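You operate a simulated robot arm through the tools that you are given. There is no shell and no other tool.

The job below is to be done with a simulated robot arm. You get a single attempt, and the scene is never put back.

JOB
Trip-test the grey socket box, then feed only the LAMP plug.
Fine: switches one to four off first, yellow button once, trip lever back to ON, last the switch of that plug; the others stay off.

The check looks at the end state, three seconds after you hand in, the way a careful person would. Anything else that was tipped, shoved, dropped, spilled or broken makes it a failure.

ROBOT AND FRAMES
A 7-joint arm with a two-finger parallel gripper, fixed in place. Base frame: the origin is at the foot of the arm, x ahead of it, y to its left, z up. Units: m, degrees, N and s.
Its first joint turns from -166.0 to 166.0 degrees. Payload 1.57 kg.
Tool frame: the origin (TCP) lies between the finger pads and is the grasp point; the fingertips stand 0.03 m ahead of it; z points along the fingers, y is the line along which they close. The gripper opens to 0.11 m. The fingers are 0.024 m wide and 0.012 m thick; the gripper's body (0.048 by 0.112 m) begins 0.078 m behind the TCP.
Orientation is that of the tool frame in the base frame, as a unit quaternion [w, x, y, z]. With the fingers straight down and closing along the base's y, the tool's x points along the base's -x, its y along +y and its z along -z.

CONTROLS
- The arm moves only by the tool send_rows. Its argument "deltas" is a list that holds one entry, the list of rows, each a list of 7 numbers: the gripper command, from -1 (shut) to 1 (fully open), values between in proportion, then the shift along the tool's x, y, z in units of 300 mm (1.0 is 300 mm), then the turn, a rotation vector about the tool's x, y, z in units of 120 degrees (1.0 is 120 degrees). In form: [[[hand, x, y, z, ax, ay, az], ...]]. A call has 1 to 20 rows; each row is the pose to reach, as a shift and turn from the pose commanded when the call began, along the tool's axes at that moment. A call with a number of a shift or a turn outside -1 to 1 is refused whole. Each row takes 0.2 s and may step no farther than 0.05 m and 8.6 degrees from the row before; otherwise, or with a gripper value out of range, the whole call is refused. A pose out of reach is approached as far as the arm can. The call stops where the force on the tool passes 90 N (or 10 N more than at its start, if that is more) or the arm is blocked; 0.2 s more then pass. The fingers move at their own pace (about 0.108 m/s each) and stop on an object; they squeeze with about 33 N. The grip force told is the motor's: it shows also when the fingers shut on nothing. Time passes only in rows, and 0.2 s behind the last, so rows that repeat a pose let the fingers close. The reply holds the time, the measured pose of the TCP, the force on the tool along the base axes, the opening and the grip force, in the units named above and with some noise, with the torque about the TCP (base axes, N m) and any sound that the robot's microphone picked up.
- Cameras (640 x 400 px; columns grow to the right, rows downward): "scene" is fixed at [0.2224, -0.6478, 1.4333]; the picture's right is [0.14, 0.99, 0.00], its down [0.95, -0.13, -0.29] and it looks along [-0.28, 0.04, -0.96] (base axes); focal length 214 px, centre (320, 200). "wrist" rides on the gripper at [0.07, 0.016, -0.141] in the tool frame; the picture's right is [-0.23, 0.97, 0.00], its down [-0.86, -0.20, -0.48] and it looks along [-0.47, -0.11, 0.88] (tool axes); focal length 222 px, centre (320, 200).
- snapshot(camera): a new picture of that camera. No time passes.
- slide_trunk(by): slides the trunk up (or, below 0, down) by that many m; the arm rides with it, the base frame stays. It gives what a move gives, with no picture.
- measure_at(camera, pixels): there is no depth. For up to 12 entries [column, row, z] of the newest picture of that camera ("zoom" is the newest enlarged one), the place [x, y] in the base frame at which the ray of that pixel passes the height z, good to about 0.002 m. No time passes.
- close_up(camera, box): a new picture of the part [left, top, right, bottom] of that camera's present view, enlarged. No time passes.
- hand_in(): hands the job in; it is judged then, once.

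Unless the task says otherwise, let go and move clear before handing in.

The tools are called after ">>>" as name(argument=value, ...) on one line, values as JSON. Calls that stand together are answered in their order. send_rows: Moves the arm, as the interface text tells. Its arguments: {"type":"object","properties":{"deltas":{"type":"array","items":{"type":"array","items":{"type":"array","items":{"type":"number"}}}}},"required":["deltas"]} The other tools are called the same way: slide_trunk (by) slides the trunk up or down; snapshot (camera) takes a picture; measure_at (camera, pixels) gives the place at which the rays of pixels pass given heights; close_up (camera, box) takes an enlarged picture of a part of a camera's view; hand_in () hands the job in.

At the start:

```text
time: 0.0
tool_pos: [0.2743, -0.4187, 1.1846]
orientation: [0.001, 0.0, 1.0, 0.0]
force: [0.1, 0.1, -0.4]
wrist_torque: [-0.01, -0.02, 0.01]
width: 0.11
grip_force: 0.0
trunk travel left (down, up): [-0.45, 0.16]
```

scene: 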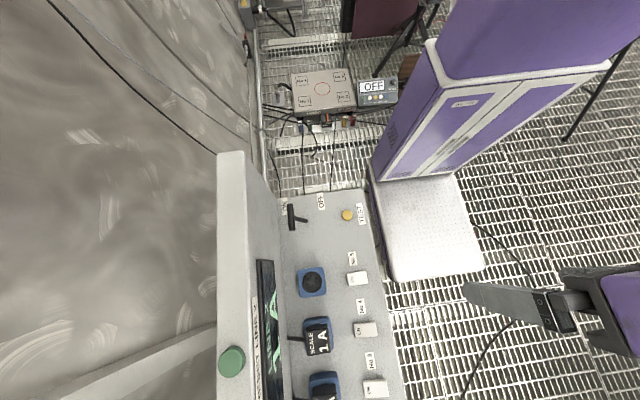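
wrist: 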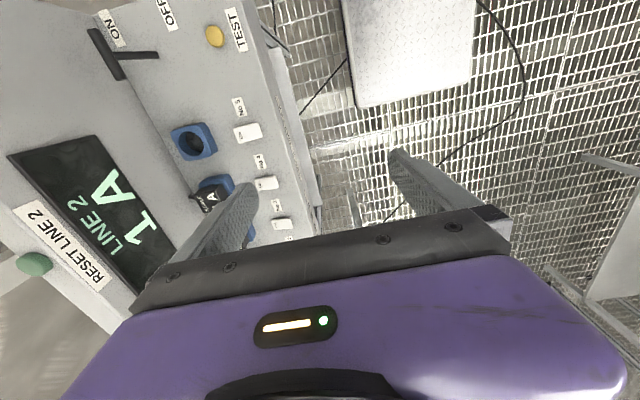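

The first pictures show a grey socket panel with a trip lever near (293,216), a yellow TEST button at (347,215), and white switches at (357,279), (366,329) and (375,388). I'll look closer at the labels before moving.

>>> close_up(camera="scene", box=[210, 180, 410, 305])

>>> close_up(camera="scene", box=[210, 275, 410, 400])

>>> close_up(camera="scene", box=[240, 40, 440, 165])

>>> close_up(camera="wrist", box=[0, 0, 320, 200])

>>> close_up(camera="wrist", box=[140, 100, 340, 250])

```text
3.20 times, centred on (310, 242) of scene
```

zoom: 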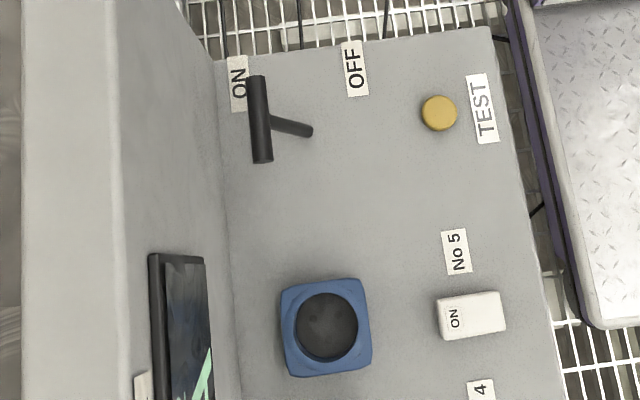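

```text
3.20 times, centred on (310, 338) of scene
```

zoom: 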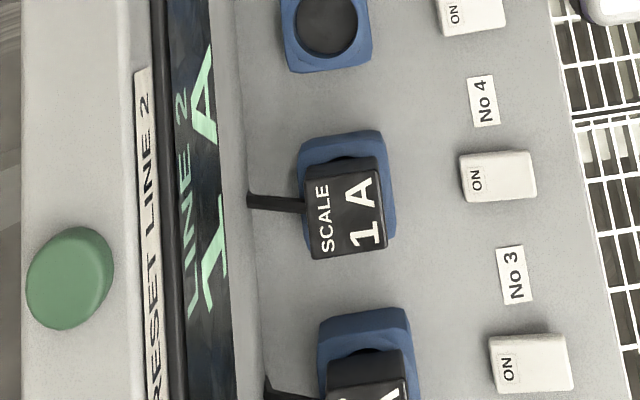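

```text
3.20 times, centred on (340, 102) of scene
```

zoom: 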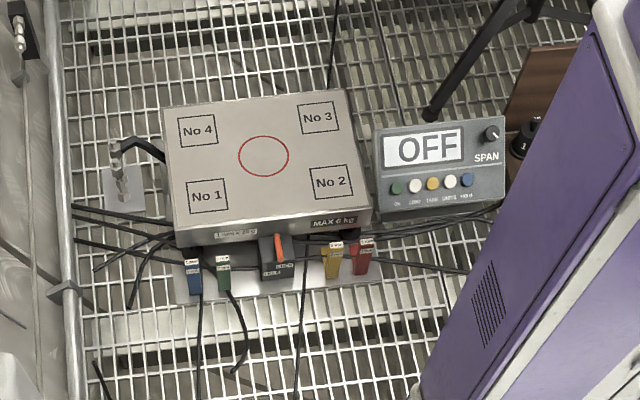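

```text
2.00 times, centred on (160, 100) of wrist
```

zoom: 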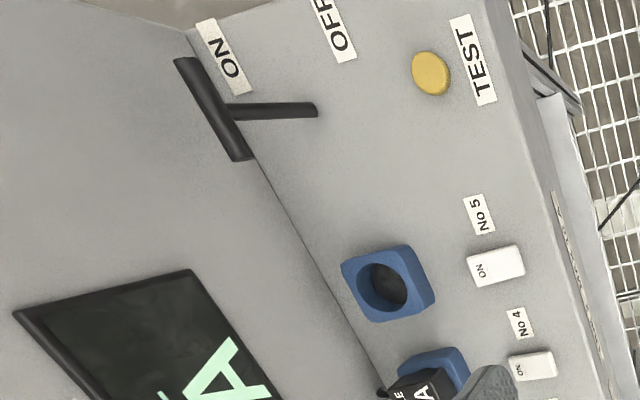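

```text
2.67 times, centred on (240, 175) of wrist
```

zoom: 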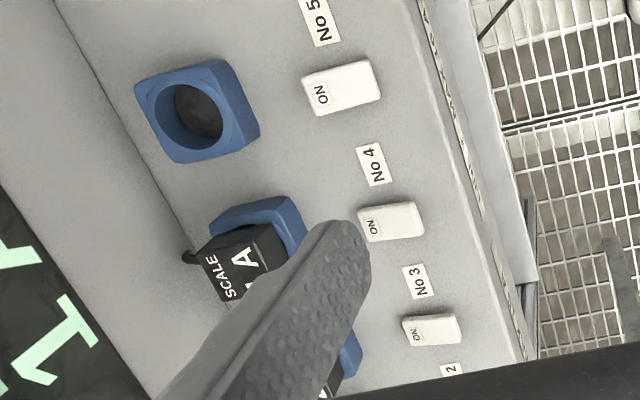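

Triangulating both pictures puts the panel top near z≈0.86, with the switches in a row along x at y≈-0.56. Switches 1 and 2 and the LAMP plug are outside both views, so I'll move the wrist camera along +x, staying high, to see them.

>>> send_rows(deltas=[[[1, -0.16, 0, 0, 0, 0, 0], [1, -0.32, 0, 0, 0, 0, 0], [1, -0.48, 0, 0, 0, 0, 0], [1, -0.64, 0, 0, 0, 0, 0], [1, -0.8, 0, 0, 0, 0, 0], [1, -0.95, 0, 0, 0, 0, 0]]])

>>> snapshot(camera="wrist")

>>> snapshot(camera="scene")

```text
time: 1.4
tool_pos: [0.5614, -0.4188, 1.1833]
orientation: [0.001, 0.0, 1.0, 0.0]
force: [0.8, -0.9, 0.0]
wrist_torque: [-0.01, -0.06, -0.03]
width: 0.1103
grip_force: 0.0
trunk travel left (down, up): [-0.45, 0.16]
```

```text
taken
```

wrist: 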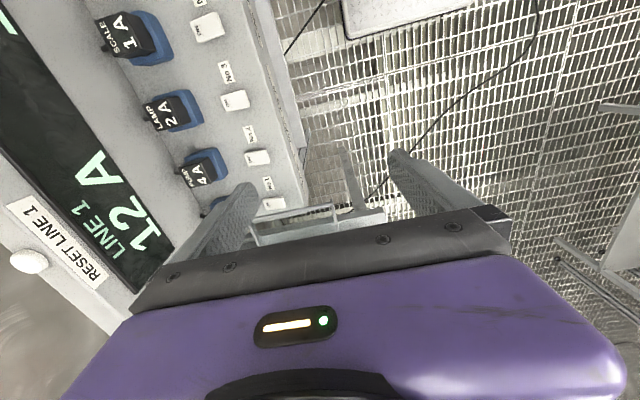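

```text
taken
```

scene: 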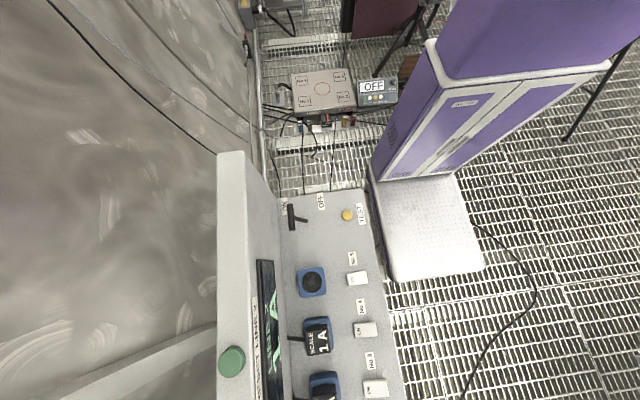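

The wrist view now shows the LAMP plug (2 A) at (170,112), beside what looks like switch No 3, and a PUMP-like plug (4 A) at (200,170). I'll go further along +x to see No 1, then take close-ups.

>>> send_rows(deltas=[[[1, -0.16, 0, 0, 0, 0, 0], [1, -0.32, 0, 0, 0, 0, 0], [1, -0.48, 0, 0, 0, 0, 0], [1, -0.6, 0, 0, 0, 0, 0]]])

>>> snapshot(camera="wrist")

>>> close_up(camera="wrist", box=[60, 0, 320, 165])

>>> close_up(camera="wrist", box=[150, 0, 310, 100])

```text
time: 2.4
tool_pos: [0.7418, -0.4185, 1.1846]
orientation: [0.0, 0.001, 1.0, 0.0]
force: [-0.2, 0.2, 0.0]
wrist_torque: [-0.01, 0.0, 0.01]
width: 0.1101
grip_force: 0.1
trunk travel left (down, up): [-0.45, 0.16]
```

```text
taken
```

wrist: 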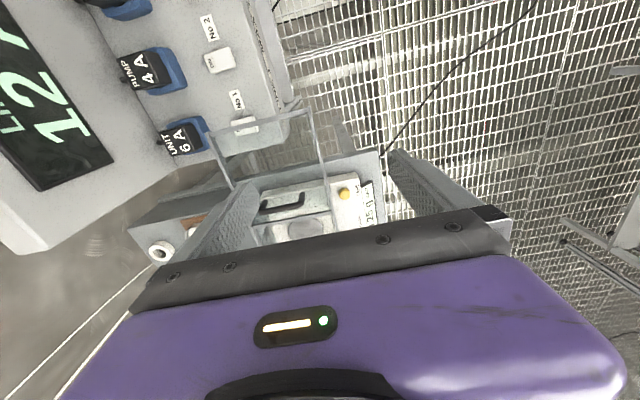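

```text
2.42 times, centred on (190, 82) of wrist
```

zoom: 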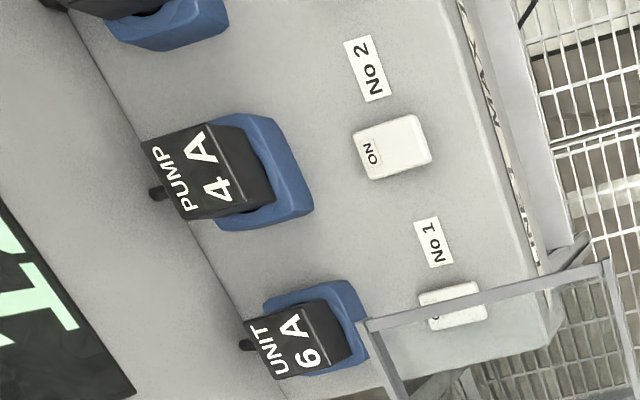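

```text
4.00 times, centred on (230, 50) of wrist
```

zoom: 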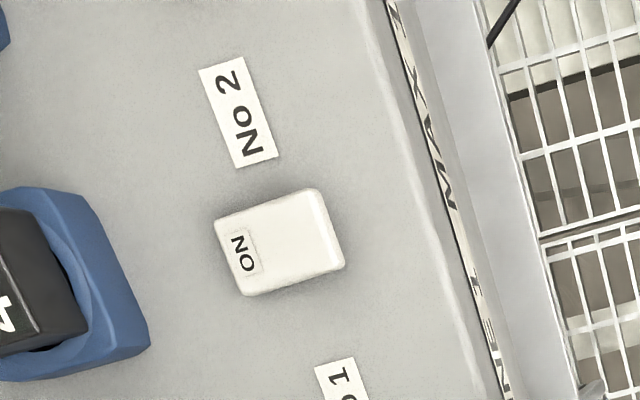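

All plugs are now read: No 1 UNIT 6 A, No 2 PUMP 4 A, No 3 LAMP 2 A, No 4 SCALE 1 A, No 5 empty. A metal frame at (205-325,105-190) passes in front of switch No 1, so I'll look closer at it and at the front lettering.

>>> close_up(camera="wrist", box=[120, 80, 400, 255])

>>> close_up(camera="wrist", box=[200, 90, 340, 180])

```text
2.29 times, centred on (260, 168) of wrist
```

zoom: 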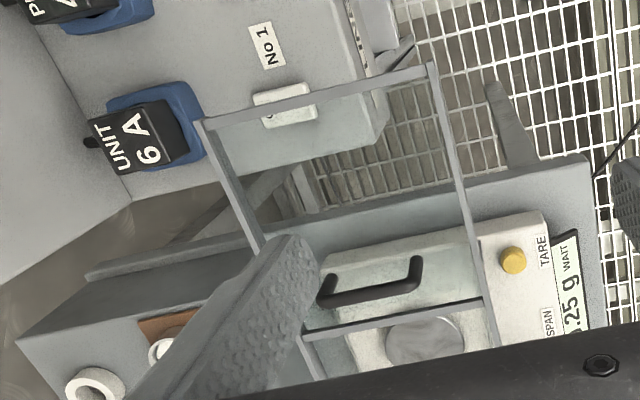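

```text
4.44 times, centred on (270, 135) of wrist
```

zoom: 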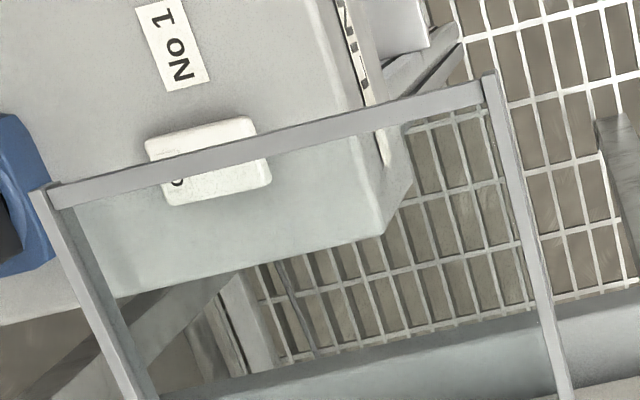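

Rough triangulation puts the top bar of the balance's glass shield near x≈0.70, z≈0.96, close to switch No 1. I'll measure this view and then take a second viewpoint to pin it down before going anywhere near it.

>>> measure_at(camera="wrist", pixels=[[309, 107, 0.96], [309, 107, 1.0], [309, 107, 0.92], [206, 134, 0.96], [206, 134, 1.0], [206, 134, 0.92], [245, 126, 0.865], [219, 60, 0.865], [235, 188, 0.96], [325, 172, 0.96], [235, 188, 0.9], [325, 172, 0.9]])

>>> send_rows(deltas=[[[1, 0.16, -0.05, 0, 0, 0, 0], [1, 0.32, -0.1, 0, 0, 0, 0], [1, 0.45, -0.2, 0, 0, 0, 0], [1, 0.45, -0.36, 0, 0, 0, 0], [1, 0.45, -0.5, 0, 0, 0, 0]]])

>>> snapshot(camera="wrist")

```text
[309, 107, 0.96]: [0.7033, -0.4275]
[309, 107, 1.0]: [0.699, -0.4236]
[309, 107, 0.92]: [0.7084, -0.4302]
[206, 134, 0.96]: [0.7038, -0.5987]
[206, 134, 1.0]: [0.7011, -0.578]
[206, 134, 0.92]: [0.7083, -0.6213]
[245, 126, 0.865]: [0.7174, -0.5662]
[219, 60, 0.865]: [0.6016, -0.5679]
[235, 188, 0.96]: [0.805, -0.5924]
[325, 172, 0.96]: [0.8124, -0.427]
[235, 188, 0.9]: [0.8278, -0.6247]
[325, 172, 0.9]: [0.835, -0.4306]
```

```text
refused: row 1 steps farther than a row can; nothing moved
```

```text
taken
```

wrist: 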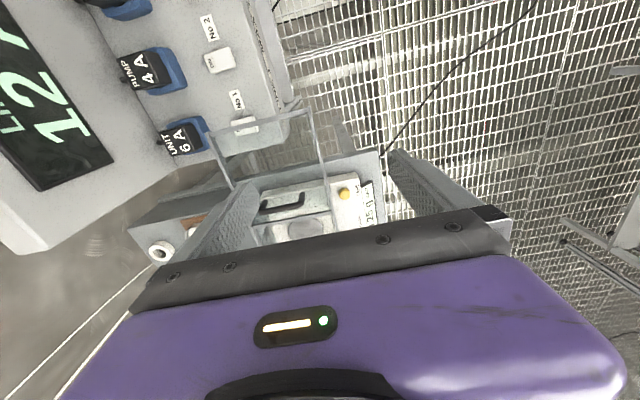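

Row 1 stepped just over 0.05 m, so nothing moved. I'll resend with smaller steps to get the second viewpoint.

>>> send_rows(deltas=[[[1, 0.15, -0.04, 0, 0, 0, 0], [1, 0.3, -0.08, 0, 0, 0, 0], [1, 0.4, -0.18, 0, 0, 0, 0], [1, 0.4, -0.33, 0, 0, 0, 0], [1, 0.4, -0.47, 0, 0, 0, 0]]])

>>> snapshot(camera="wrist")

>>> close_up(camera="wrist", box=[220, 60, 440, 200])

```text
time: 3.6
tool_pos: [0.6227, -0.5592, 1.1862]
orientation: [0.0, -0.002, 1.0, 0.0]
force: [0.7, 0.5, -0.6]
wrist_torque: [-0.03, 0.01, 0.0]
width: 0.1103
grip_force: 0.0
trunk travel left (down, up): [-0.45, 0.16]
```

```text
taken
```

wrist: 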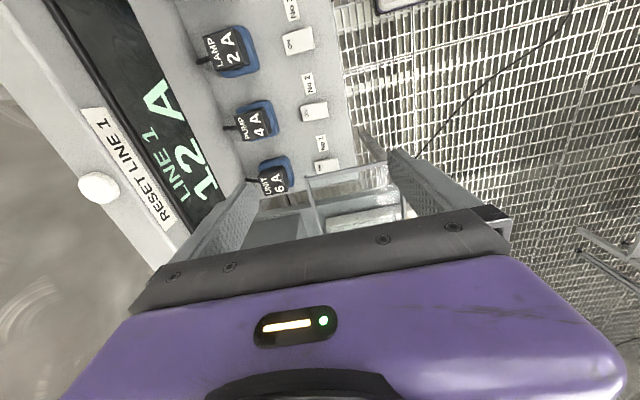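

```text
2.86 times, centred on (330, 130) of wrist
```

zoom: 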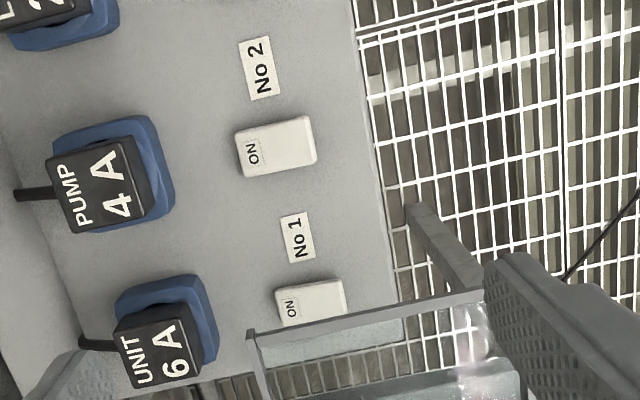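

A second ray gives the shield's near corner at about (0.705,-0.608,0.943), so its bar overhangs switch No 1 at (0.717,-0.566,0.865). I'll yaw the wrist and move to the front (+y) side for a side-on view of this gap.

>>> send_rows(deltas=[[[-1, -0.03, 0.088, 0, 0, 0, 0.068], [-1, -0.06, 0.176, 0, 0, 0, 0.136], [-1, -0.09, 0.264, 0, 0, 0, 0.204], [-1, -0.12, 0.352, 0, 0, 0, 0.272], [-1, -0.15, 0.44, 0, 0, 0, 0.34], [-1, -0.18, 0.528, 0, 0, 0, 0.408], [-1, -0.21, 0.616, 0, 0, 0, 0.476], [-1, -0.24, 0.704, 0, 0, 0, 0.544], [-1, -0.27, 0.792, 0, 0, 0, 0.612], [-1, -0.3, 0.88, 0, 0, 0, 0.68], [-1, -0.33, 0.967, 0, 0, 0, 0.75]]])

>>> snapshot(camera="wrist")

```text
time: 6.0
tool_pos: [0.7131, -0.2867, 1.1857]
orientation: [0.0, 0.673, 0.74, 0.0]
force: [0.0, 0.2, 0.1]
wrist_torque: [-0.03, 0.0, 0.03]
width: 0.0002
grip_force: 21.6
out of reach, approached as far as the arm can: row 11
trunk travel left (down, up): [-0.45, 0.16]
```

```text
taken
```

wrist: 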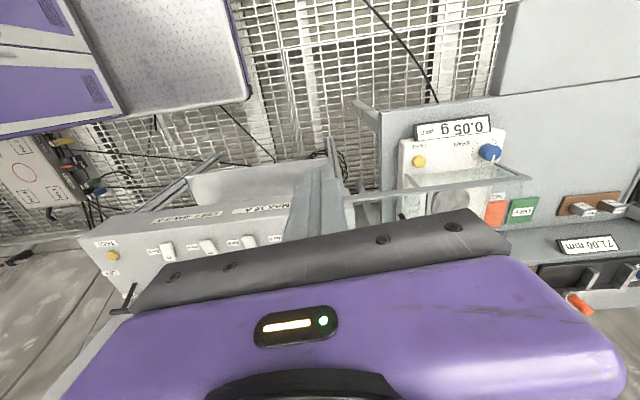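

The view is now from the front: the balance's shield frame runs across (345,195)-(530,175) and the switches are at (165,250), (208,247) and (248,242). I'll zoom in on both.

>>> close_up(camera="wrist", box=[290, 100, 550, 262])

>>> close_up(camera="wrist", box=[80, 170, 360, 345])

```text
2.46 times, centred on (420, 181) of wrist
```

zoom: 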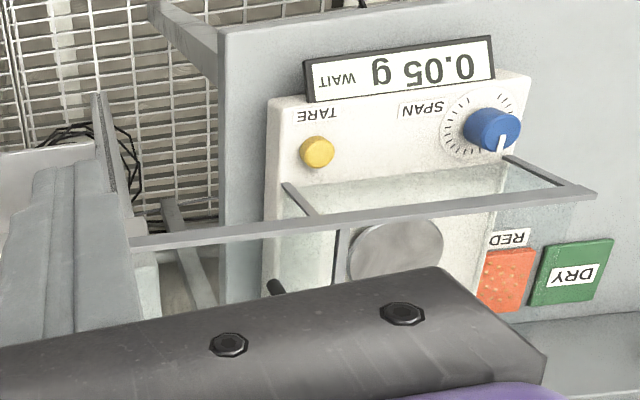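

```text
2.29 times, centred on (220, 258) of wrist
```

zoom: 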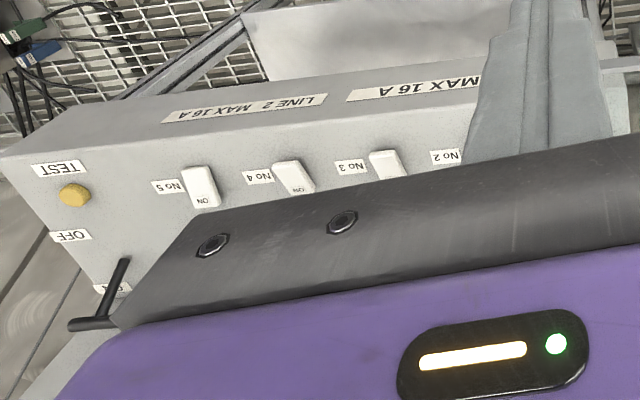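

This shows the lid is a horizontal glass panel at z≈0.945, starting at x≈0.705. Next I'll zoom further to compare the tilt of switch No 5 with No 3 and No 4.

>>> close_up(camera="wrist", box=[140, 225, 270, 275])

>>> close_up(camera="scene", box=[330, 260, 400, 305])

>>> close_up(camera="scene", box=[340, 310, 410, 355])

>>> close_up(camera="scene", box=[270, 190, 370, 240])

```text
4.92 times, centred on (205, 250) of wrist
```

zoom: 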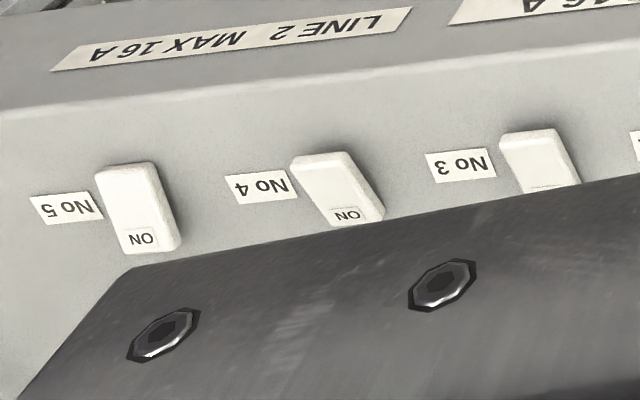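

```text
8.89 times, centred on (365, 282) of scene
```

zoom: 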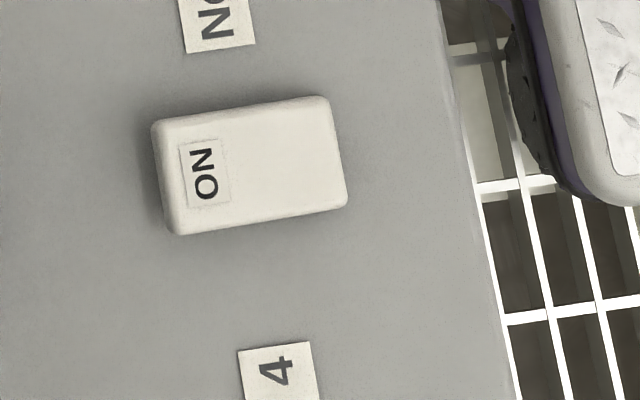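

```text
8.89 times, centred on (375, 332) of scene
```

zoom: 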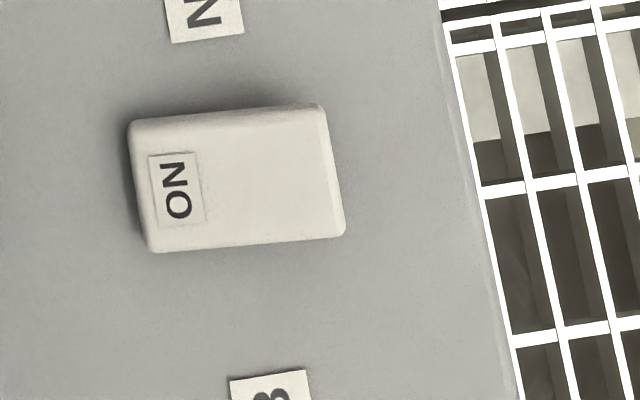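

```text
6.40 times, centred on (320, 215) of scene
```

zoom: 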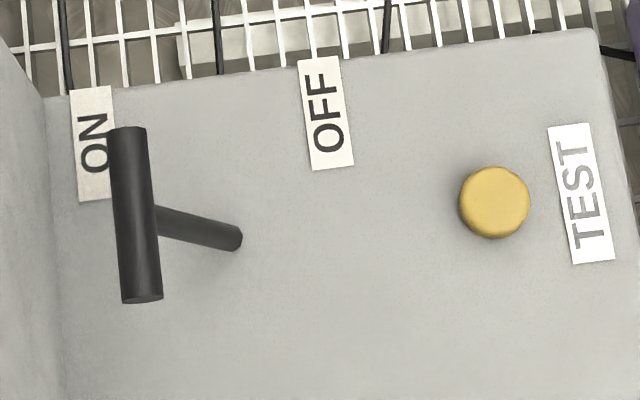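

Switch No 5 sits with its ON end raised, the opposite of No 3 and No 4, so it is already off and I'll leave it alone. Now I'll measure the rocker corners, button and lever from both cameras.

>>> measure_at(camera="scene", pixels=[[353.6, 323.2, 0.87], [375.2, 321.1, 0.87], [377.8, 335.9, 0.87], [356.1, 337.6, 0.87], [347.3, 215.3, 0.87], [347.3, 215.3, 0.89], [290, 204, 0.9], [290, 204, 0.94], [290, 204, 0.98], [292.2, 230.6, 0.94], [307.2, 221.3, 0.865], [375, 388, 0.87]])

>>> measure_at(camera="wrist", pixels=[[110, 313.5, 0.9], [110, 313.5, 0.94], [110, 313.5, 0.98], [136.2, 284.2, 0.865], [112.3, 255.8, 0.87], [112.3, 255.8, 0.89], [112.3, 255.8, 0.85]])

```text
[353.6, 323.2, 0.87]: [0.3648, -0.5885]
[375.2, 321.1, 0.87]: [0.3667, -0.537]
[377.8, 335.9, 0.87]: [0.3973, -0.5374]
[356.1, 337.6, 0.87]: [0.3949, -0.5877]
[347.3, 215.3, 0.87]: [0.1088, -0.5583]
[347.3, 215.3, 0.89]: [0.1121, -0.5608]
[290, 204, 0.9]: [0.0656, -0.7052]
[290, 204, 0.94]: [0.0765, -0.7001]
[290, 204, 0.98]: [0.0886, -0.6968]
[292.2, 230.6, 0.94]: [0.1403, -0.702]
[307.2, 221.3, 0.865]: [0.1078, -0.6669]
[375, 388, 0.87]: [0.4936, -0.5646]
```

```text
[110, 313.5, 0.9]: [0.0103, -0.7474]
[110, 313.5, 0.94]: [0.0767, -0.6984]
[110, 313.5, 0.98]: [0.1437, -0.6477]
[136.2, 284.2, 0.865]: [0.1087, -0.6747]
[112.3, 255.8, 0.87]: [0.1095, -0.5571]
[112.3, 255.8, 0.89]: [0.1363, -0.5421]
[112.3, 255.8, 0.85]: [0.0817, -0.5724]
```

The rocker, button and lever now agree between cameras: rocker tops at z≈0.87 and y≈-0.5625, the yellow button at (0.109,-0.558), and the lever bar at y≈-0.70, z≈0.94. I'll yaw back and go above the front (OFF) half of switch No 3.

>>> send_rows(deltas=[[[-1, -0.08, -0.066, 0, 0, 0, -0.068], [-1, -0.16, -0.132, 0, 0, 0, -0.136], [-1, -0.24, -0.2, 0, 0, 0, -0.204], [-1, -0.32, -0.266, 0, 0, 0, -0.272], [-1, -0.4, -0.333, 0, 0, 0, -0.34], [-1, -0.48, -0.4, 0, 0, 0, -0.408], [-1, -0.55, -0.466, 0, 0, 0, -0.476], [-1, -0.62, -0.533, 0, 0, 0, -0.544], [-1, -0.7, -0.6, 0.05, 0, 0, -0.612], [-1, -0.78, -0.666, 0.1, 0, 0, -0.68], [-1, -0.863, -0.733, 0.15, 0, 0, -0.75]]])

>>> snapshot(camera="wrist")

>>> snapshot(camera="scene")

```text
time: 8.4
tool_pos: [0.5205, -0.5654, 1.1382]
orientation: [-0.001, -0.051, 0.999, 0.0]
force: [0.1, -0.4, 0.1]
wrist_torque: [-0.03, 0.02, 0.0]
width: 0.0001
grip_force: 21.5
trunk travel left (down, up): [-0.45, 0.16]
```

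```text
taken
```

wrist: 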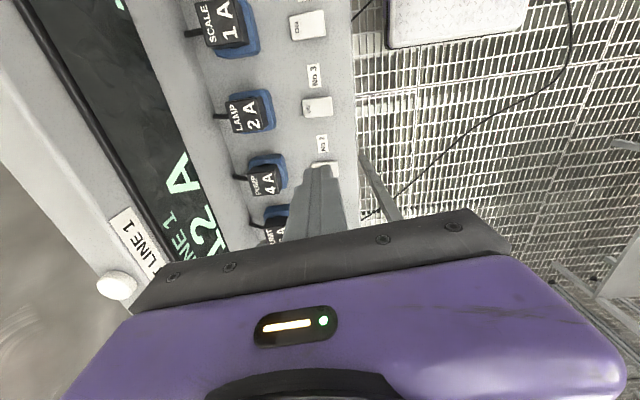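

```text
taken
```

scene: 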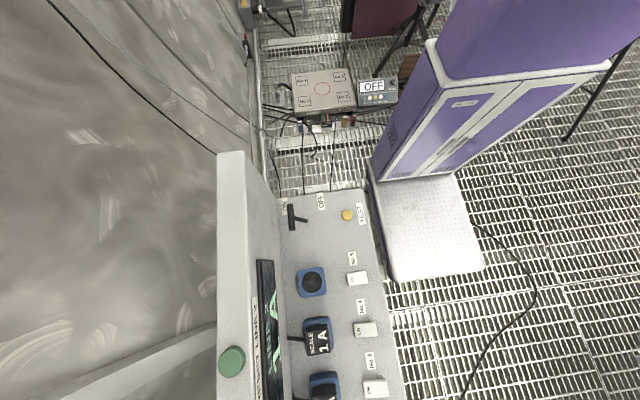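

The display still reads 12 A and the tool is about 5.9° off in yaw. I'll correct the yaw, centre over the front half of No 3 at (0.494,-0.546), and lower to about 0.05 m above it.

>>> send_rows(deltas=[[[-1, 0.083, 0.0735, 0, 0, 0, 0.0488], [-1, 0.083, 0.0735, 0.15, 0, 0, 0.0488], [-1, 0.083, 0.0735, 0.3, 0, 0, 0.0488], [-1, 0.083, 0.0735, 0.45, 0, 0, 0.0488], [-1, 0.083, 0.0735, 0.6, 0, 0, 0.0488], [-1, 0.083, 0.0735, 0.6, 0, 0, 0.0488]]])

>>> snapshot(camera="wrist")

>>> close_up(camera="scene", box=[300, 310, 460, 400])

```text
time: 9.8
tool_pos: [0.4918, -0.5447, 0.9578]
orientation: [0.001, 0.003, 1.0, -0.001]
force: [0.5, -0.3, 1.2]
wrist_torque: [0.0, -0.03, -0.01]
width: 0.0
grip_force: 21.2
trunk travel left (down, up): [-0.45, 0.16]
```

```text
taken
```

wrist: 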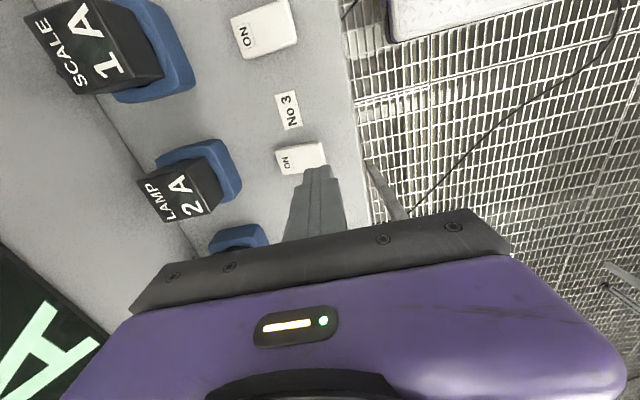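

```text
4.00 times, centred on (380, 355) of scene
```

zoom: 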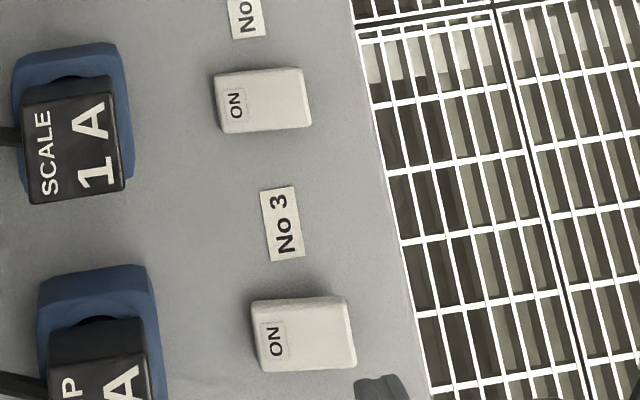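

The fingertips show at about (380,390) of the zoom, just beyond the front edge of No 3. I'll measure that rocker's corners from here before pressing.

>>> measure_at(camera="scene", pixels=[[362.5, 380.7, 0.87], [386.7, 379.2, 0.87], [389.2, 396.2, 0.87], [365, 398, 0.87], [395, 399, 0.928]])

>>> measure_at(camera="wrist", pixels=[[276, 146, 0.87], [322, 141, 0.87], [326, 170, 0.87], [284, 175, 0.87], [319, 172, 0.928], [265, 28, 0.87], [230, 18, 0.87], [298, 42, 0.87]])

```text
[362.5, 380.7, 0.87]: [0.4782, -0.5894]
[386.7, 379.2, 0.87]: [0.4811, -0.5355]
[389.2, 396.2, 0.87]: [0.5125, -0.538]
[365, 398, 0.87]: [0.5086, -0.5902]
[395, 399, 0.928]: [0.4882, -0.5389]
```

```text
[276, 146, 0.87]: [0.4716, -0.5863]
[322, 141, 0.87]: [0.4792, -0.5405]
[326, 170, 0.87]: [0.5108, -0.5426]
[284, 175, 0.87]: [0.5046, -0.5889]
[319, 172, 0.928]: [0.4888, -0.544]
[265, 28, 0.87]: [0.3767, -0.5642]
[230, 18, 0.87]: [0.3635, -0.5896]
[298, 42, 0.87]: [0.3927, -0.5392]
```

No 3's centre measures (0.4945,-0.564) and the closed tips are over its front half. I'll lower in small steps and watch the force.

>>> send_rows(deltas=[[[-1, -0.006, 0, 0.065, 0, 0, 0], [-1, -0.006, 0, 0.13, 0, 0, 0], [-1, -0.006, 0, 0.14, 0, 0, 0], [-1, -0.006, 0, 0.15, 0, 0, 0], [-1, -0.006, 0, 0.16, 0, 0, 0]]])

```text
time: 11.0
tool_pos: [0.4941, -0.5453, 0.9117]
orientation: [0.0, 0.003, 1.0, 0.0]
force: [-0.9, 0.0, 0.0]
wrist_torque: [0.02, 0.02, 0.04]
width: 0.0
grip_force: 21.5
trunk travel left (down, up): [-0.45, 0.16]
```

There's no contact yet with the tips at z≈0.882. I'll go on down in 2 mm steps.

>>> send_rows(deltas=[[[-1, 0, 0, 0.007, 0, 0, 0], [-1, 0, 0, 0.014, 0, 0, 0], [-1, 0, 0, 0.021, 0, 0, 0]]])

>>> snapshot(camera="wrist")

```text
time: 11.8
tool_pos: [0.4941, -0.5455, 0.9056]
orientation: [-0.001, 0.002, 1.0, -0.001]
force: [-0.1, 0.0, 0.8]
wrist_torque: [0.04, 0.0, 0.04]
width: 0.0
grip_force: 21.4
trunk travel left (down, up): [-0.45, 0.16]
```

```text
taken
```

wrist: 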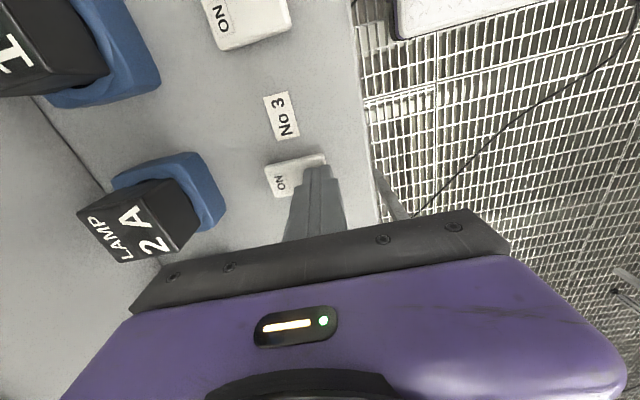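

Still free at tip z≈0.876, and the tips sit over the front half of No 3 at (318,168). I'll continue in 2 mm steps.

>>> send_rows(deltas=[[[-1, 0, 0, 0.007, 0, 0, 0], [-1, 0, 0, 0.014, 0, 0, 0], [-1, 0, 0, 0.021, 0, 0, 0]]])

>>> close_up(camera="wrist", box=[240, 120, 380, 210])

```text
time: 12.6
tool_pos: [0.4939, -0.5455, 0.9025]
orientation: [0.001, 0.003, 1.0, -0.001]
force: [0.0, 27.5, 44.9]
wrist_torque: [0.36, 0.02, 0.0]
width: 0.0002
grip_force: 21.9
trunk travel left (down, up): [-0.45, 0.16]
```

```text
4.44 times, centred on (310, 165) of wrist
```

zoom: 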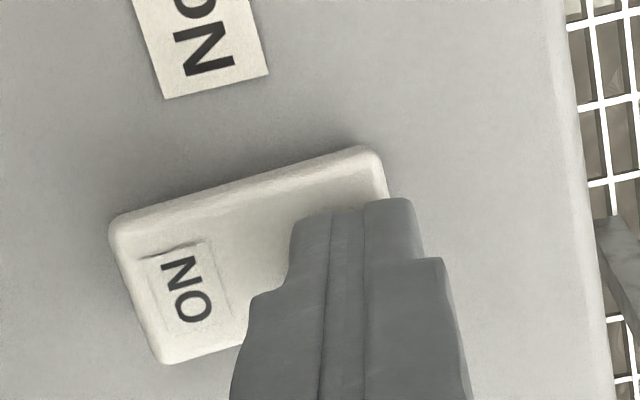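

Contact gives 45 N up and 27 N along +y, so the rocker is against a stop. I'll back off and check whether it flipped, from its tilt and the display.

>>> send_rows(deltas=[[[-1, 0, 0, -0.03, 0, 0, 0], [-1, 0, 0, -0.1, 0, 0, 0], [-1, 0, 0, -0.22, 0, 0, 0], [-1, 0, 0, -0.36, 0, 0, 0], [-1, 0, 0, -0.5, 0, 0, 0]]])

>>> snapshot(camera="wrist")

>>> close_up(camera="scene", box=[330, 310, 430, 400])

```text
time: 13.8
tool_pos: [0.4937, -0.5463, 1.049]
orientation: [-0.001, 0.002, 1.0, 0.0]
force: [-0.2, 0.9, 0.0]
wrist_torque: [0.03, 0.01, 0.02]
width: 0.0001
grip_force: 21.1
trunk travel left (down, up): [-0.45, 0.16]
```

```text
taken
```

wrist: 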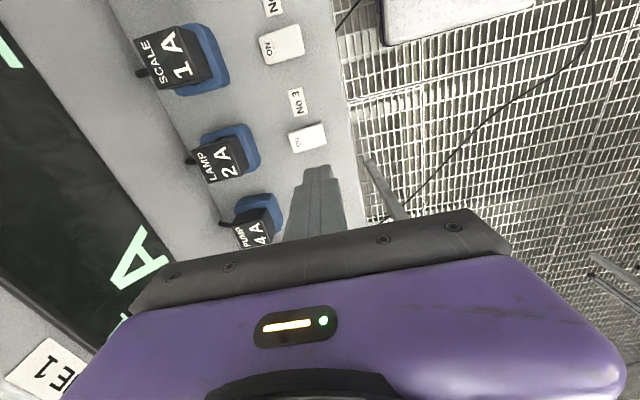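

```text
4.44 times, centred on (380, 355) of scene
```

zoom: 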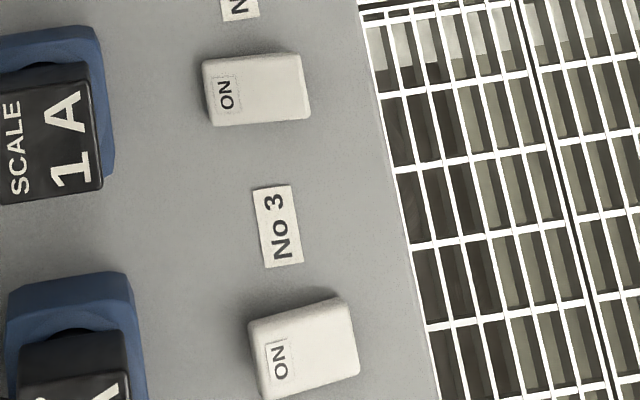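

No 3's rocker has changed its tilt and now looks like No 5. I'll rise above No 2 to read the LINE 1 display, which should have dropped by 2 A.

>>> send_rows(deltas=[[[-1, -0.1, 0, -0.1, 0, 0, 0], [-1, -0.2, 0, -0.2, 0, 0, 0], [-1, -0.3, 0, -0.3, 0, 0, 0], [-1, -0.374, 0, -0.4, 0, 0, 0], [-1, -0.374, 0, -0.4, 0, 0, 0]]])

>>> snapshot(camera="wrist")

```text
time: 15.0
tool_pos: [0.6053, -0.5473, 1.1708]
orientation: [0.0, 0.002, 1.0, 0.0]
force: [0.0, -0.9, -0.6]
wrist_torque: [0.01, 0.0, 0.01]
width: 0.0001
grip_force: 21.0
trunk travel left (down, up): [-0.45, 0.16]
```

```text
taken
```

wrist: 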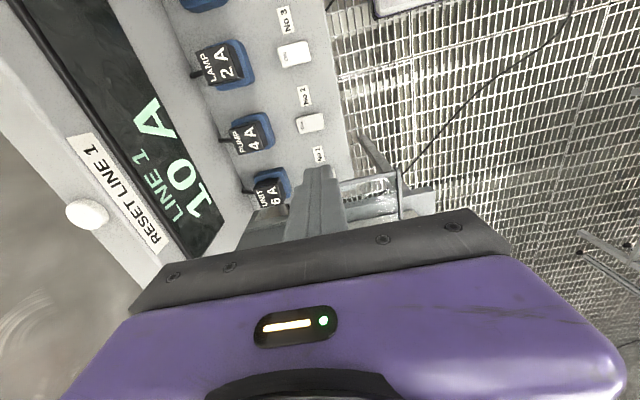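

The display now reads LINE 1 10 A, so LAMP is off. Next is No 2: measure its rocker at (310,122), then lower over its front half.

>>> measure_at(camera="wrist", pixels=[[297, 118, 0.87], [322, 114, 0.87], [325, 128, 0.87], [300, 132, 0.87], [310, 123, 0.87]])

>>> send_rows(deltas=[[[-1, 0, 0.005, 0.16, 0, 0, 0], [-1, 0, 0.005, 0.32, 0, 0, 0], [-1, 0, 0.005, 0.48, 0, 0, 0], [-1, 0, 0.005, 0.64, 0, 0, 0], [-1, 0, 0.005, 0.76, 0, 0, 0], [-1, 0, 0.005, 0.76, 0, 0, 0]]])

>>> snapshot(camera="wrist")

```text
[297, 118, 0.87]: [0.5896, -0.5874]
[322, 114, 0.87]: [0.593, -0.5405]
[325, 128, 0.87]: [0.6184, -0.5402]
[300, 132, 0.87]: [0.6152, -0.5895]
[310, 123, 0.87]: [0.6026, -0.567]
```

```text
time: 16.4
tool_pos: [0.6063, -0.545, 0.9402]
orientation: [0.001, 0.002, 1.0, 0.0]
force: [-0.4, -0.2, 0.1]
wrist_torque: [0.0, 0.01, -0.01]
width: 0.0003
grip_force: 21.7
trunk travel left (down, up): [-0.45, 0.16]
```

```text
taken
```

wrist: 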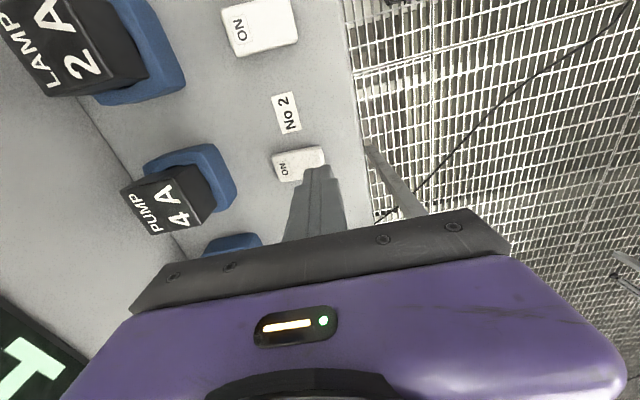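

The tips are over No 2's front half at (318,170), TCP z 0.940. I'll press to the same depth that flipped No 3, slightly gentler.

>>> send_rows(deltas=[[[-1, 0, 0, 0.06, 0, 0, 0], [-1, 0, 0, 0.105, 0, 0, 0], [-1, 0, 0, 0.115, 0, 0, 0], [-1, 0, 0, 0.122, 0, 0, 0], [-1, 0, 0, 0.128, 0, 0, 0]]])

>>> close_up(camera="wrist", box=[240, 120, 380, 210])

```text
time: 17.6
tool_pos: [0.606, -0.5446, 0.9033]
orientation: [0.0, 0.003, 1.0, 0.0]
force: [-0.2, 1.7, 5.7]
wrist_torque: [0.04, 0.0, 0.0]
width: 0.0001
grip_force: 21.6
trunk travel left (down, up): [-0.45, 0.16]
```

```text
4.44 times, centred on (310, 165) of wrist
```

zoom: 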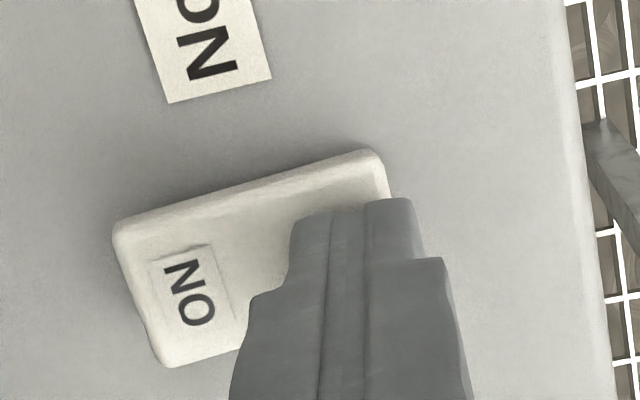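

The force is only 5.7 N and the rocker looks the same as No 3 did when it flipped. I'll lift and check that the display has dropped to 6 A.

>>> send_rows(deltas=[[[-1, 0, 0, -0.05, 0, 0, 0], [-1, 0, 0, -0.2, 0, 0, 0], [-1, 0, 0, -0.36, 0, 0, 0], [-1, 0, 0, -0.52, 0, 0, 0], [-1, 0, 0, -0.68, 0, 0, 0], [-1, 0, 0, -0.84, 0, 0, 0], [-1, 0, 0, -0.9, 0, 0, 0]]])

>>> snapshot(camera="wrist")

```text
time: 19.2
tool_pos: [0.6078, -0.5458, 1.1729]
orientation: [0.0, 0.003, 1.0, 0.0]
force: [0.0, 0.0, 0.2]
wrist_torque: [0.0, 0.02, 0.01]
width: 0.0
grip_force: 21.8
trunk travel left (down, up): [-0.45, 0.16]
```

```text
taken
```

wrist: 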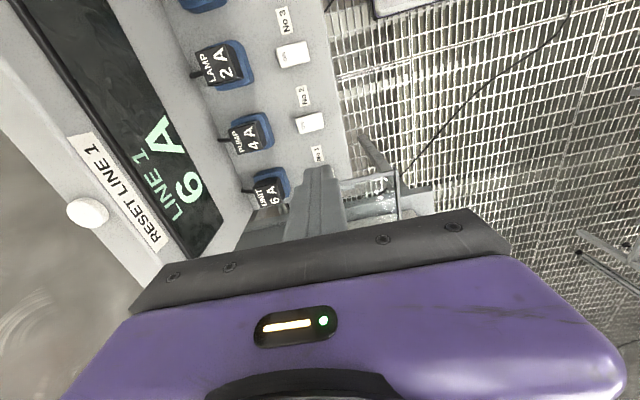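

LINE 1 now reads 6 A, so PUMP is off. For No 1, under the lid edge, I'll tilt the tool 45° toward +x well above the panel, so the fingers can slide in below the bar from the -x side.

>>> send_rows(deltas=[[[-1, 0.004, 0, 0.04, 0, -0.0625, 0], [-1, 0.008, 0, 0.08, 0, -0.125, 0], [-1, 0.012, 0, 0.12, 0, -0.1875, 0], [-1, 0.016, 0, 0.16, 0, -0.25, 0], [-1, 0.02, 0, 0.2, 0, -0.3125, 0], [-1, 0.023, 0, 0.233, 0, -0.375, 0], [-1, 0.023, 0, 0.233, 0, -0.375, 0]]])

>>> snapshot(camera="wrist")

```text
time: 20.8
tool_pos: [0.5996, -0.5459, 1.1032]
orientation: [0.384, 0.002, 0.923, 0.0]
force: [-1.0, 0.2, 0.7]
wrist_torque: [-0.01, -0.03, -0.01]
width: 0.0001
grip_force: 21.0
trunk travel left (down, up): [-0.45, 0.16]
```

```text
taken
```

wrist: 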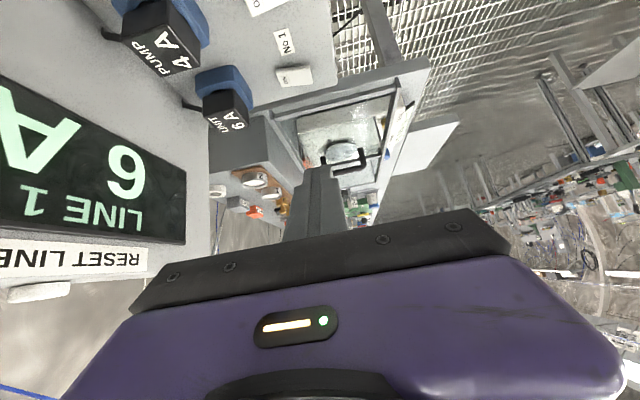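

The tilted view shows No 1 clear at (295,75), with the lid frame's near bar beyond it from about (297,118) to (397,92). I'll zoom in to refine the gap.

>>> close_up(camera="wrist", box=[220, 40, 460, 190])

>>> close_up(camera="wrist", box=[250, 40, 370, 115])

```text
2.67 times, centred on (340, 115) of wrist
```

zoom: 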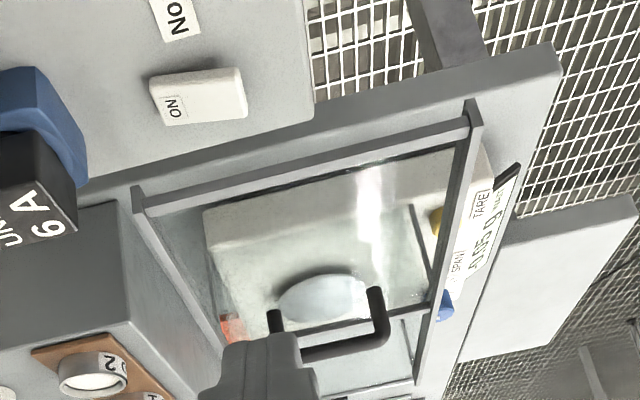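

```text
5.33 times, centred on (310, 78) of wrist
```

zoom: 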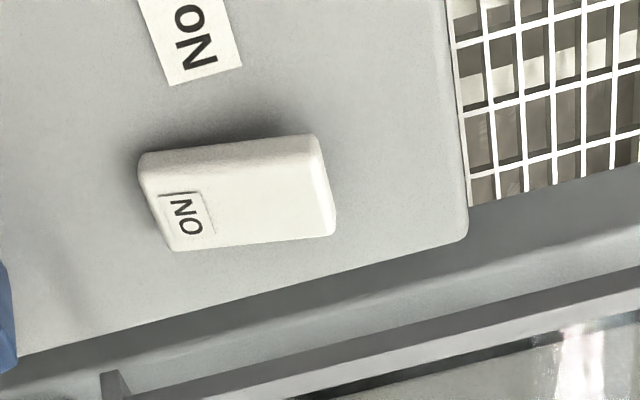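

I'll measure the bar's corners and the rocker's corners in this view to cross-check the gap.

>>> measure_at(camera="wrist", pixels=[[270.7, 112, 0.943], [270.7, 112, 0.96], [270.7, 112, 0.925], [398, 80, 0.943], [398, 80, 0.96], [276.3, 68.5, 0.87], [309.5, 64.5, 0.87], [313, 81, 0.87], [282.5, 84.7, 0.87], [270.7, 117, 0.943], [336.8, 83.8, 0.86]])

```text
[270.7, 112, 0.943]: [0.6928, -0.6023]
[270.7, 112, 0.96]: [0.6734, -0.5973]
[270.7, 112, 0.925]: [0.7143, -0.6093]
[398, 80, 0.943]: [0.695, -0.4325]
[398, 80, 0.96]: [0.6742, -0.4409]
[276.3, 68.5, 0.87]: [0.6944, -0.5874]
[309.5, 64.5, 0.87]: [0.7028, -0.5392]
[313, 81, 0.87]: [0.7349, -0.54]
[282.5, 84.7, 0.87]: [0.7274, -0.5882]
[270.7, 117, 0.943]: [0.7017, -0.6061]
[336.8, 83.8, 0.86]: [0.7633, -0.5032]
```

This confirms the bar at x≈0.703, z≈0.94 and No 1's near edge at x≈0.702; at 45° the fingers clear the bar by about 0.02 m. I'll check the PUMP and UNIT plug edges against the hand's width, then move to a pre-approach pose.

>>> measure_at(camera="wrist", pixels=[[202, 60, 0.9], [202, 60, 0.93], [207, 40, 0.88], [172, 80, 0.9], [172, 80, 0.93], [252, 122, 0.9], [252, 122, 0.93], [250, 90, 0.88]])

>>> send_rows(deltas=[[[-1, 0.08, 0, 0.1, 0, 0, 0], [-1, 0.16, 0, 0.2, 0, 0, 0], [-1, 0.234, 0, 0.301, 0, 0, 0], [-1, 0.234, 0, 0.301, 0, 0, 0]]])

>>> snapshot(camera="wrist")

```text
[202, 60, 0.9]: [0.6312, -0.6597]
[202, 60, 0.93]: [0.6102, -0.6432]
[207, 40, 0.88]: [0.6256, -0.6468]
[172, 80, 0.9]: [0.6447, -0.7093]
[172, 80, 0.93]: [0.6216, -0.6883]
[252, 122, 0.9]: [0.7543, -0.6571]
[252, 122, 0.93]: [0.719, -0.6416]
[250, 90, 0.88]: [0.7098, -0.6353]
```

```text
time: 21.8
tool_pos: [0.614, -0.5456, 0.99]
orientation: [0.383, 0.002, 0.924, -0.001]
force: [-0.1, -0.2, 0.4]
wrist_torque: [0.03, 0.02, 0.0]
width: 0.0
grip_force: 21.2
trunk travel left (down, up): [-0.45, 0.16]
```

```text
taken
```

wrist: 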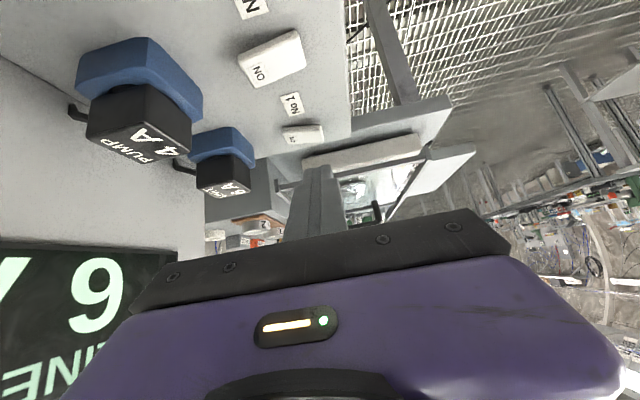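

The plugs' front edges are at y≈-0.64, clear of the hand, which reaches to y≈-0.60. The tips point at No 1 below the bar, so I'll slide in along the finger axis to just above the rocker.

>>> send_rows(deltas=[[[-1, 0, 0.002, 0.1, 0, 0, 0], [-1, 0, 0.002, 0.2, 0, 0, 0], [-1, 0, 0.002, 0.28, 0, 0, 0], [-1, 0, 0.002, 0.34, 0, 0, 0], [-1, 0, 0.002, 0.37, 0, 0, 0], [-1, 0, 0.002, 0.37, 0, 0, 0]]])

>>> snapshot(camera="wrist")

>>> close_up(camera="wrist", box=[220, 100, 420, 225])

```text
time: 23.2
tool_pos: [0.6924, -0.545, 0.9112]
orientation: [0.382, 0.003, 0.924, -0.001]
force: [-1.2, 1.0, 0.4]
wrist_torque: [0.01, 0.01, 0.01]
width: 0.0001
grip_force: 21.8
trunk travel left (down, up): [-0.45, 0.16]
```

```text
taken
```

wrist: 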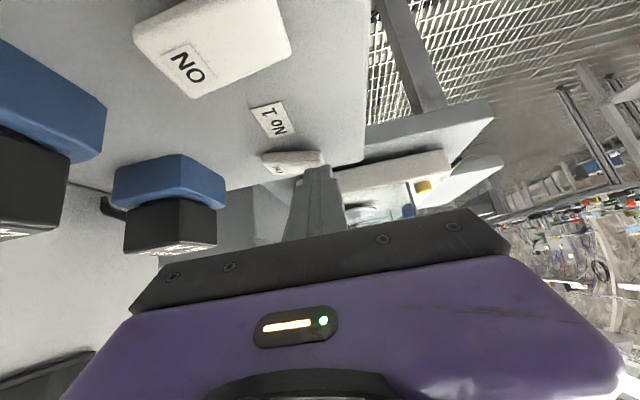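

```text
3.20 times, centred on (320, 162) of wrist
```

zoom: 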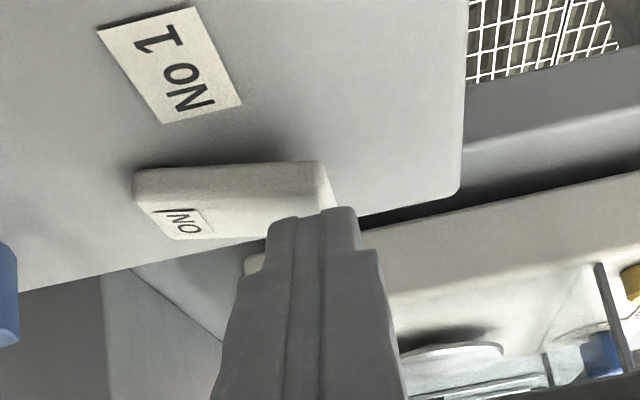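

The tips are above the front half of No 1, with the lid bar well clear above the fingers. Now I'll press straight down in small steps.

>>> send_rows(deltas=[[[-1, 0.0094, 0, 0.0094, 0, 0, 0], [-1, 0.0141, 0, 0.0141, 0, 0, 0], [-1, 0.0177, 0, 0.0177, 0, 0, 0], [-1, 0.0212, 0, 0.0212, 0, 0, 0]]])

>>> close_up(camera="wrist", box=[220, 100, 420, 225])

```text
time: 24.2
tool_pos: [0.6922, -0.5438, 0.9025]
orientation: [0.383, 0.002, 0.924, -0.001]
force: [-2.0, 1.7, 3.7]
wrist_torque: [0.0, 0.01, 0.02]
width: 0.0
grip_force: 21.2
trunk travel left (down, up): [-0.45, 0.16]
```

```text
3.20 times, centred on (320, 162) of wrist
```

zoom: 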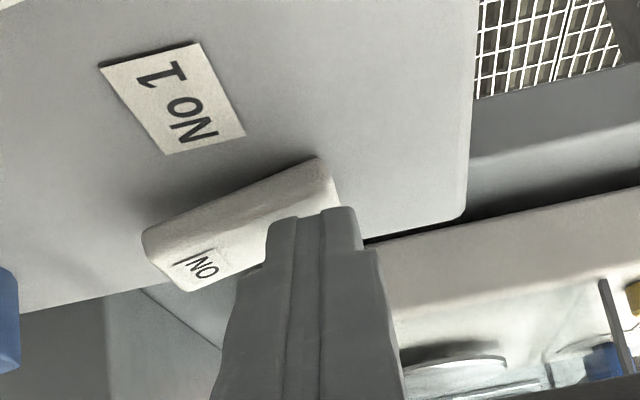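

No 1's ON end has risen, so it flipped with only 4 N. I'll retreat along the finger axis and read the display.

>>> send_rows(deltas=[[[-1, 0, 0, -0.04, 0, 0, 0], [-1, 0, 0, -0.16, 0, 0, 0], [-1, 0, 0, -0.3, 0, 0, 0], [-1, 0, 0, -0.44, 0, 0, 0], [-1, -0.1, 0, -0.52, 0, 0, 0], [-1, -0.2, 0, -0.6, 0, 0, 0]]])

>>> snapshot(camera="wrist")

```text
time: 25.6
tool_pos: [0.6065, -0.5451, 1.0706]
orientation: [0.382, 0.002, 0.924, 0.0]
force: [0.7, 0.9, -0.4]
wrist_torque: [0.04, -0.04, 0.0]
width: 0.0001
grip_force: 20.9
trunk travel left (down, up): [-0.45, 0.16]
```

```text
taken
```

wrist: 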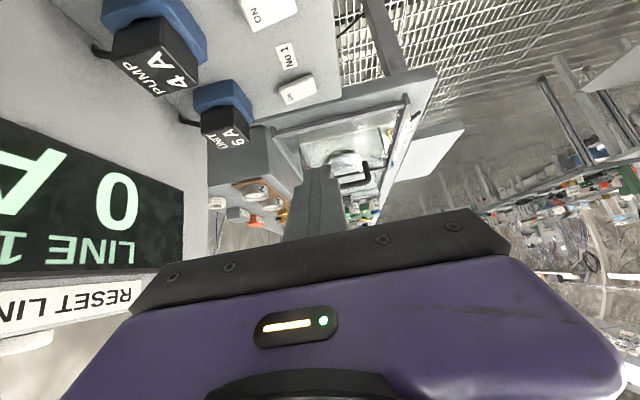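

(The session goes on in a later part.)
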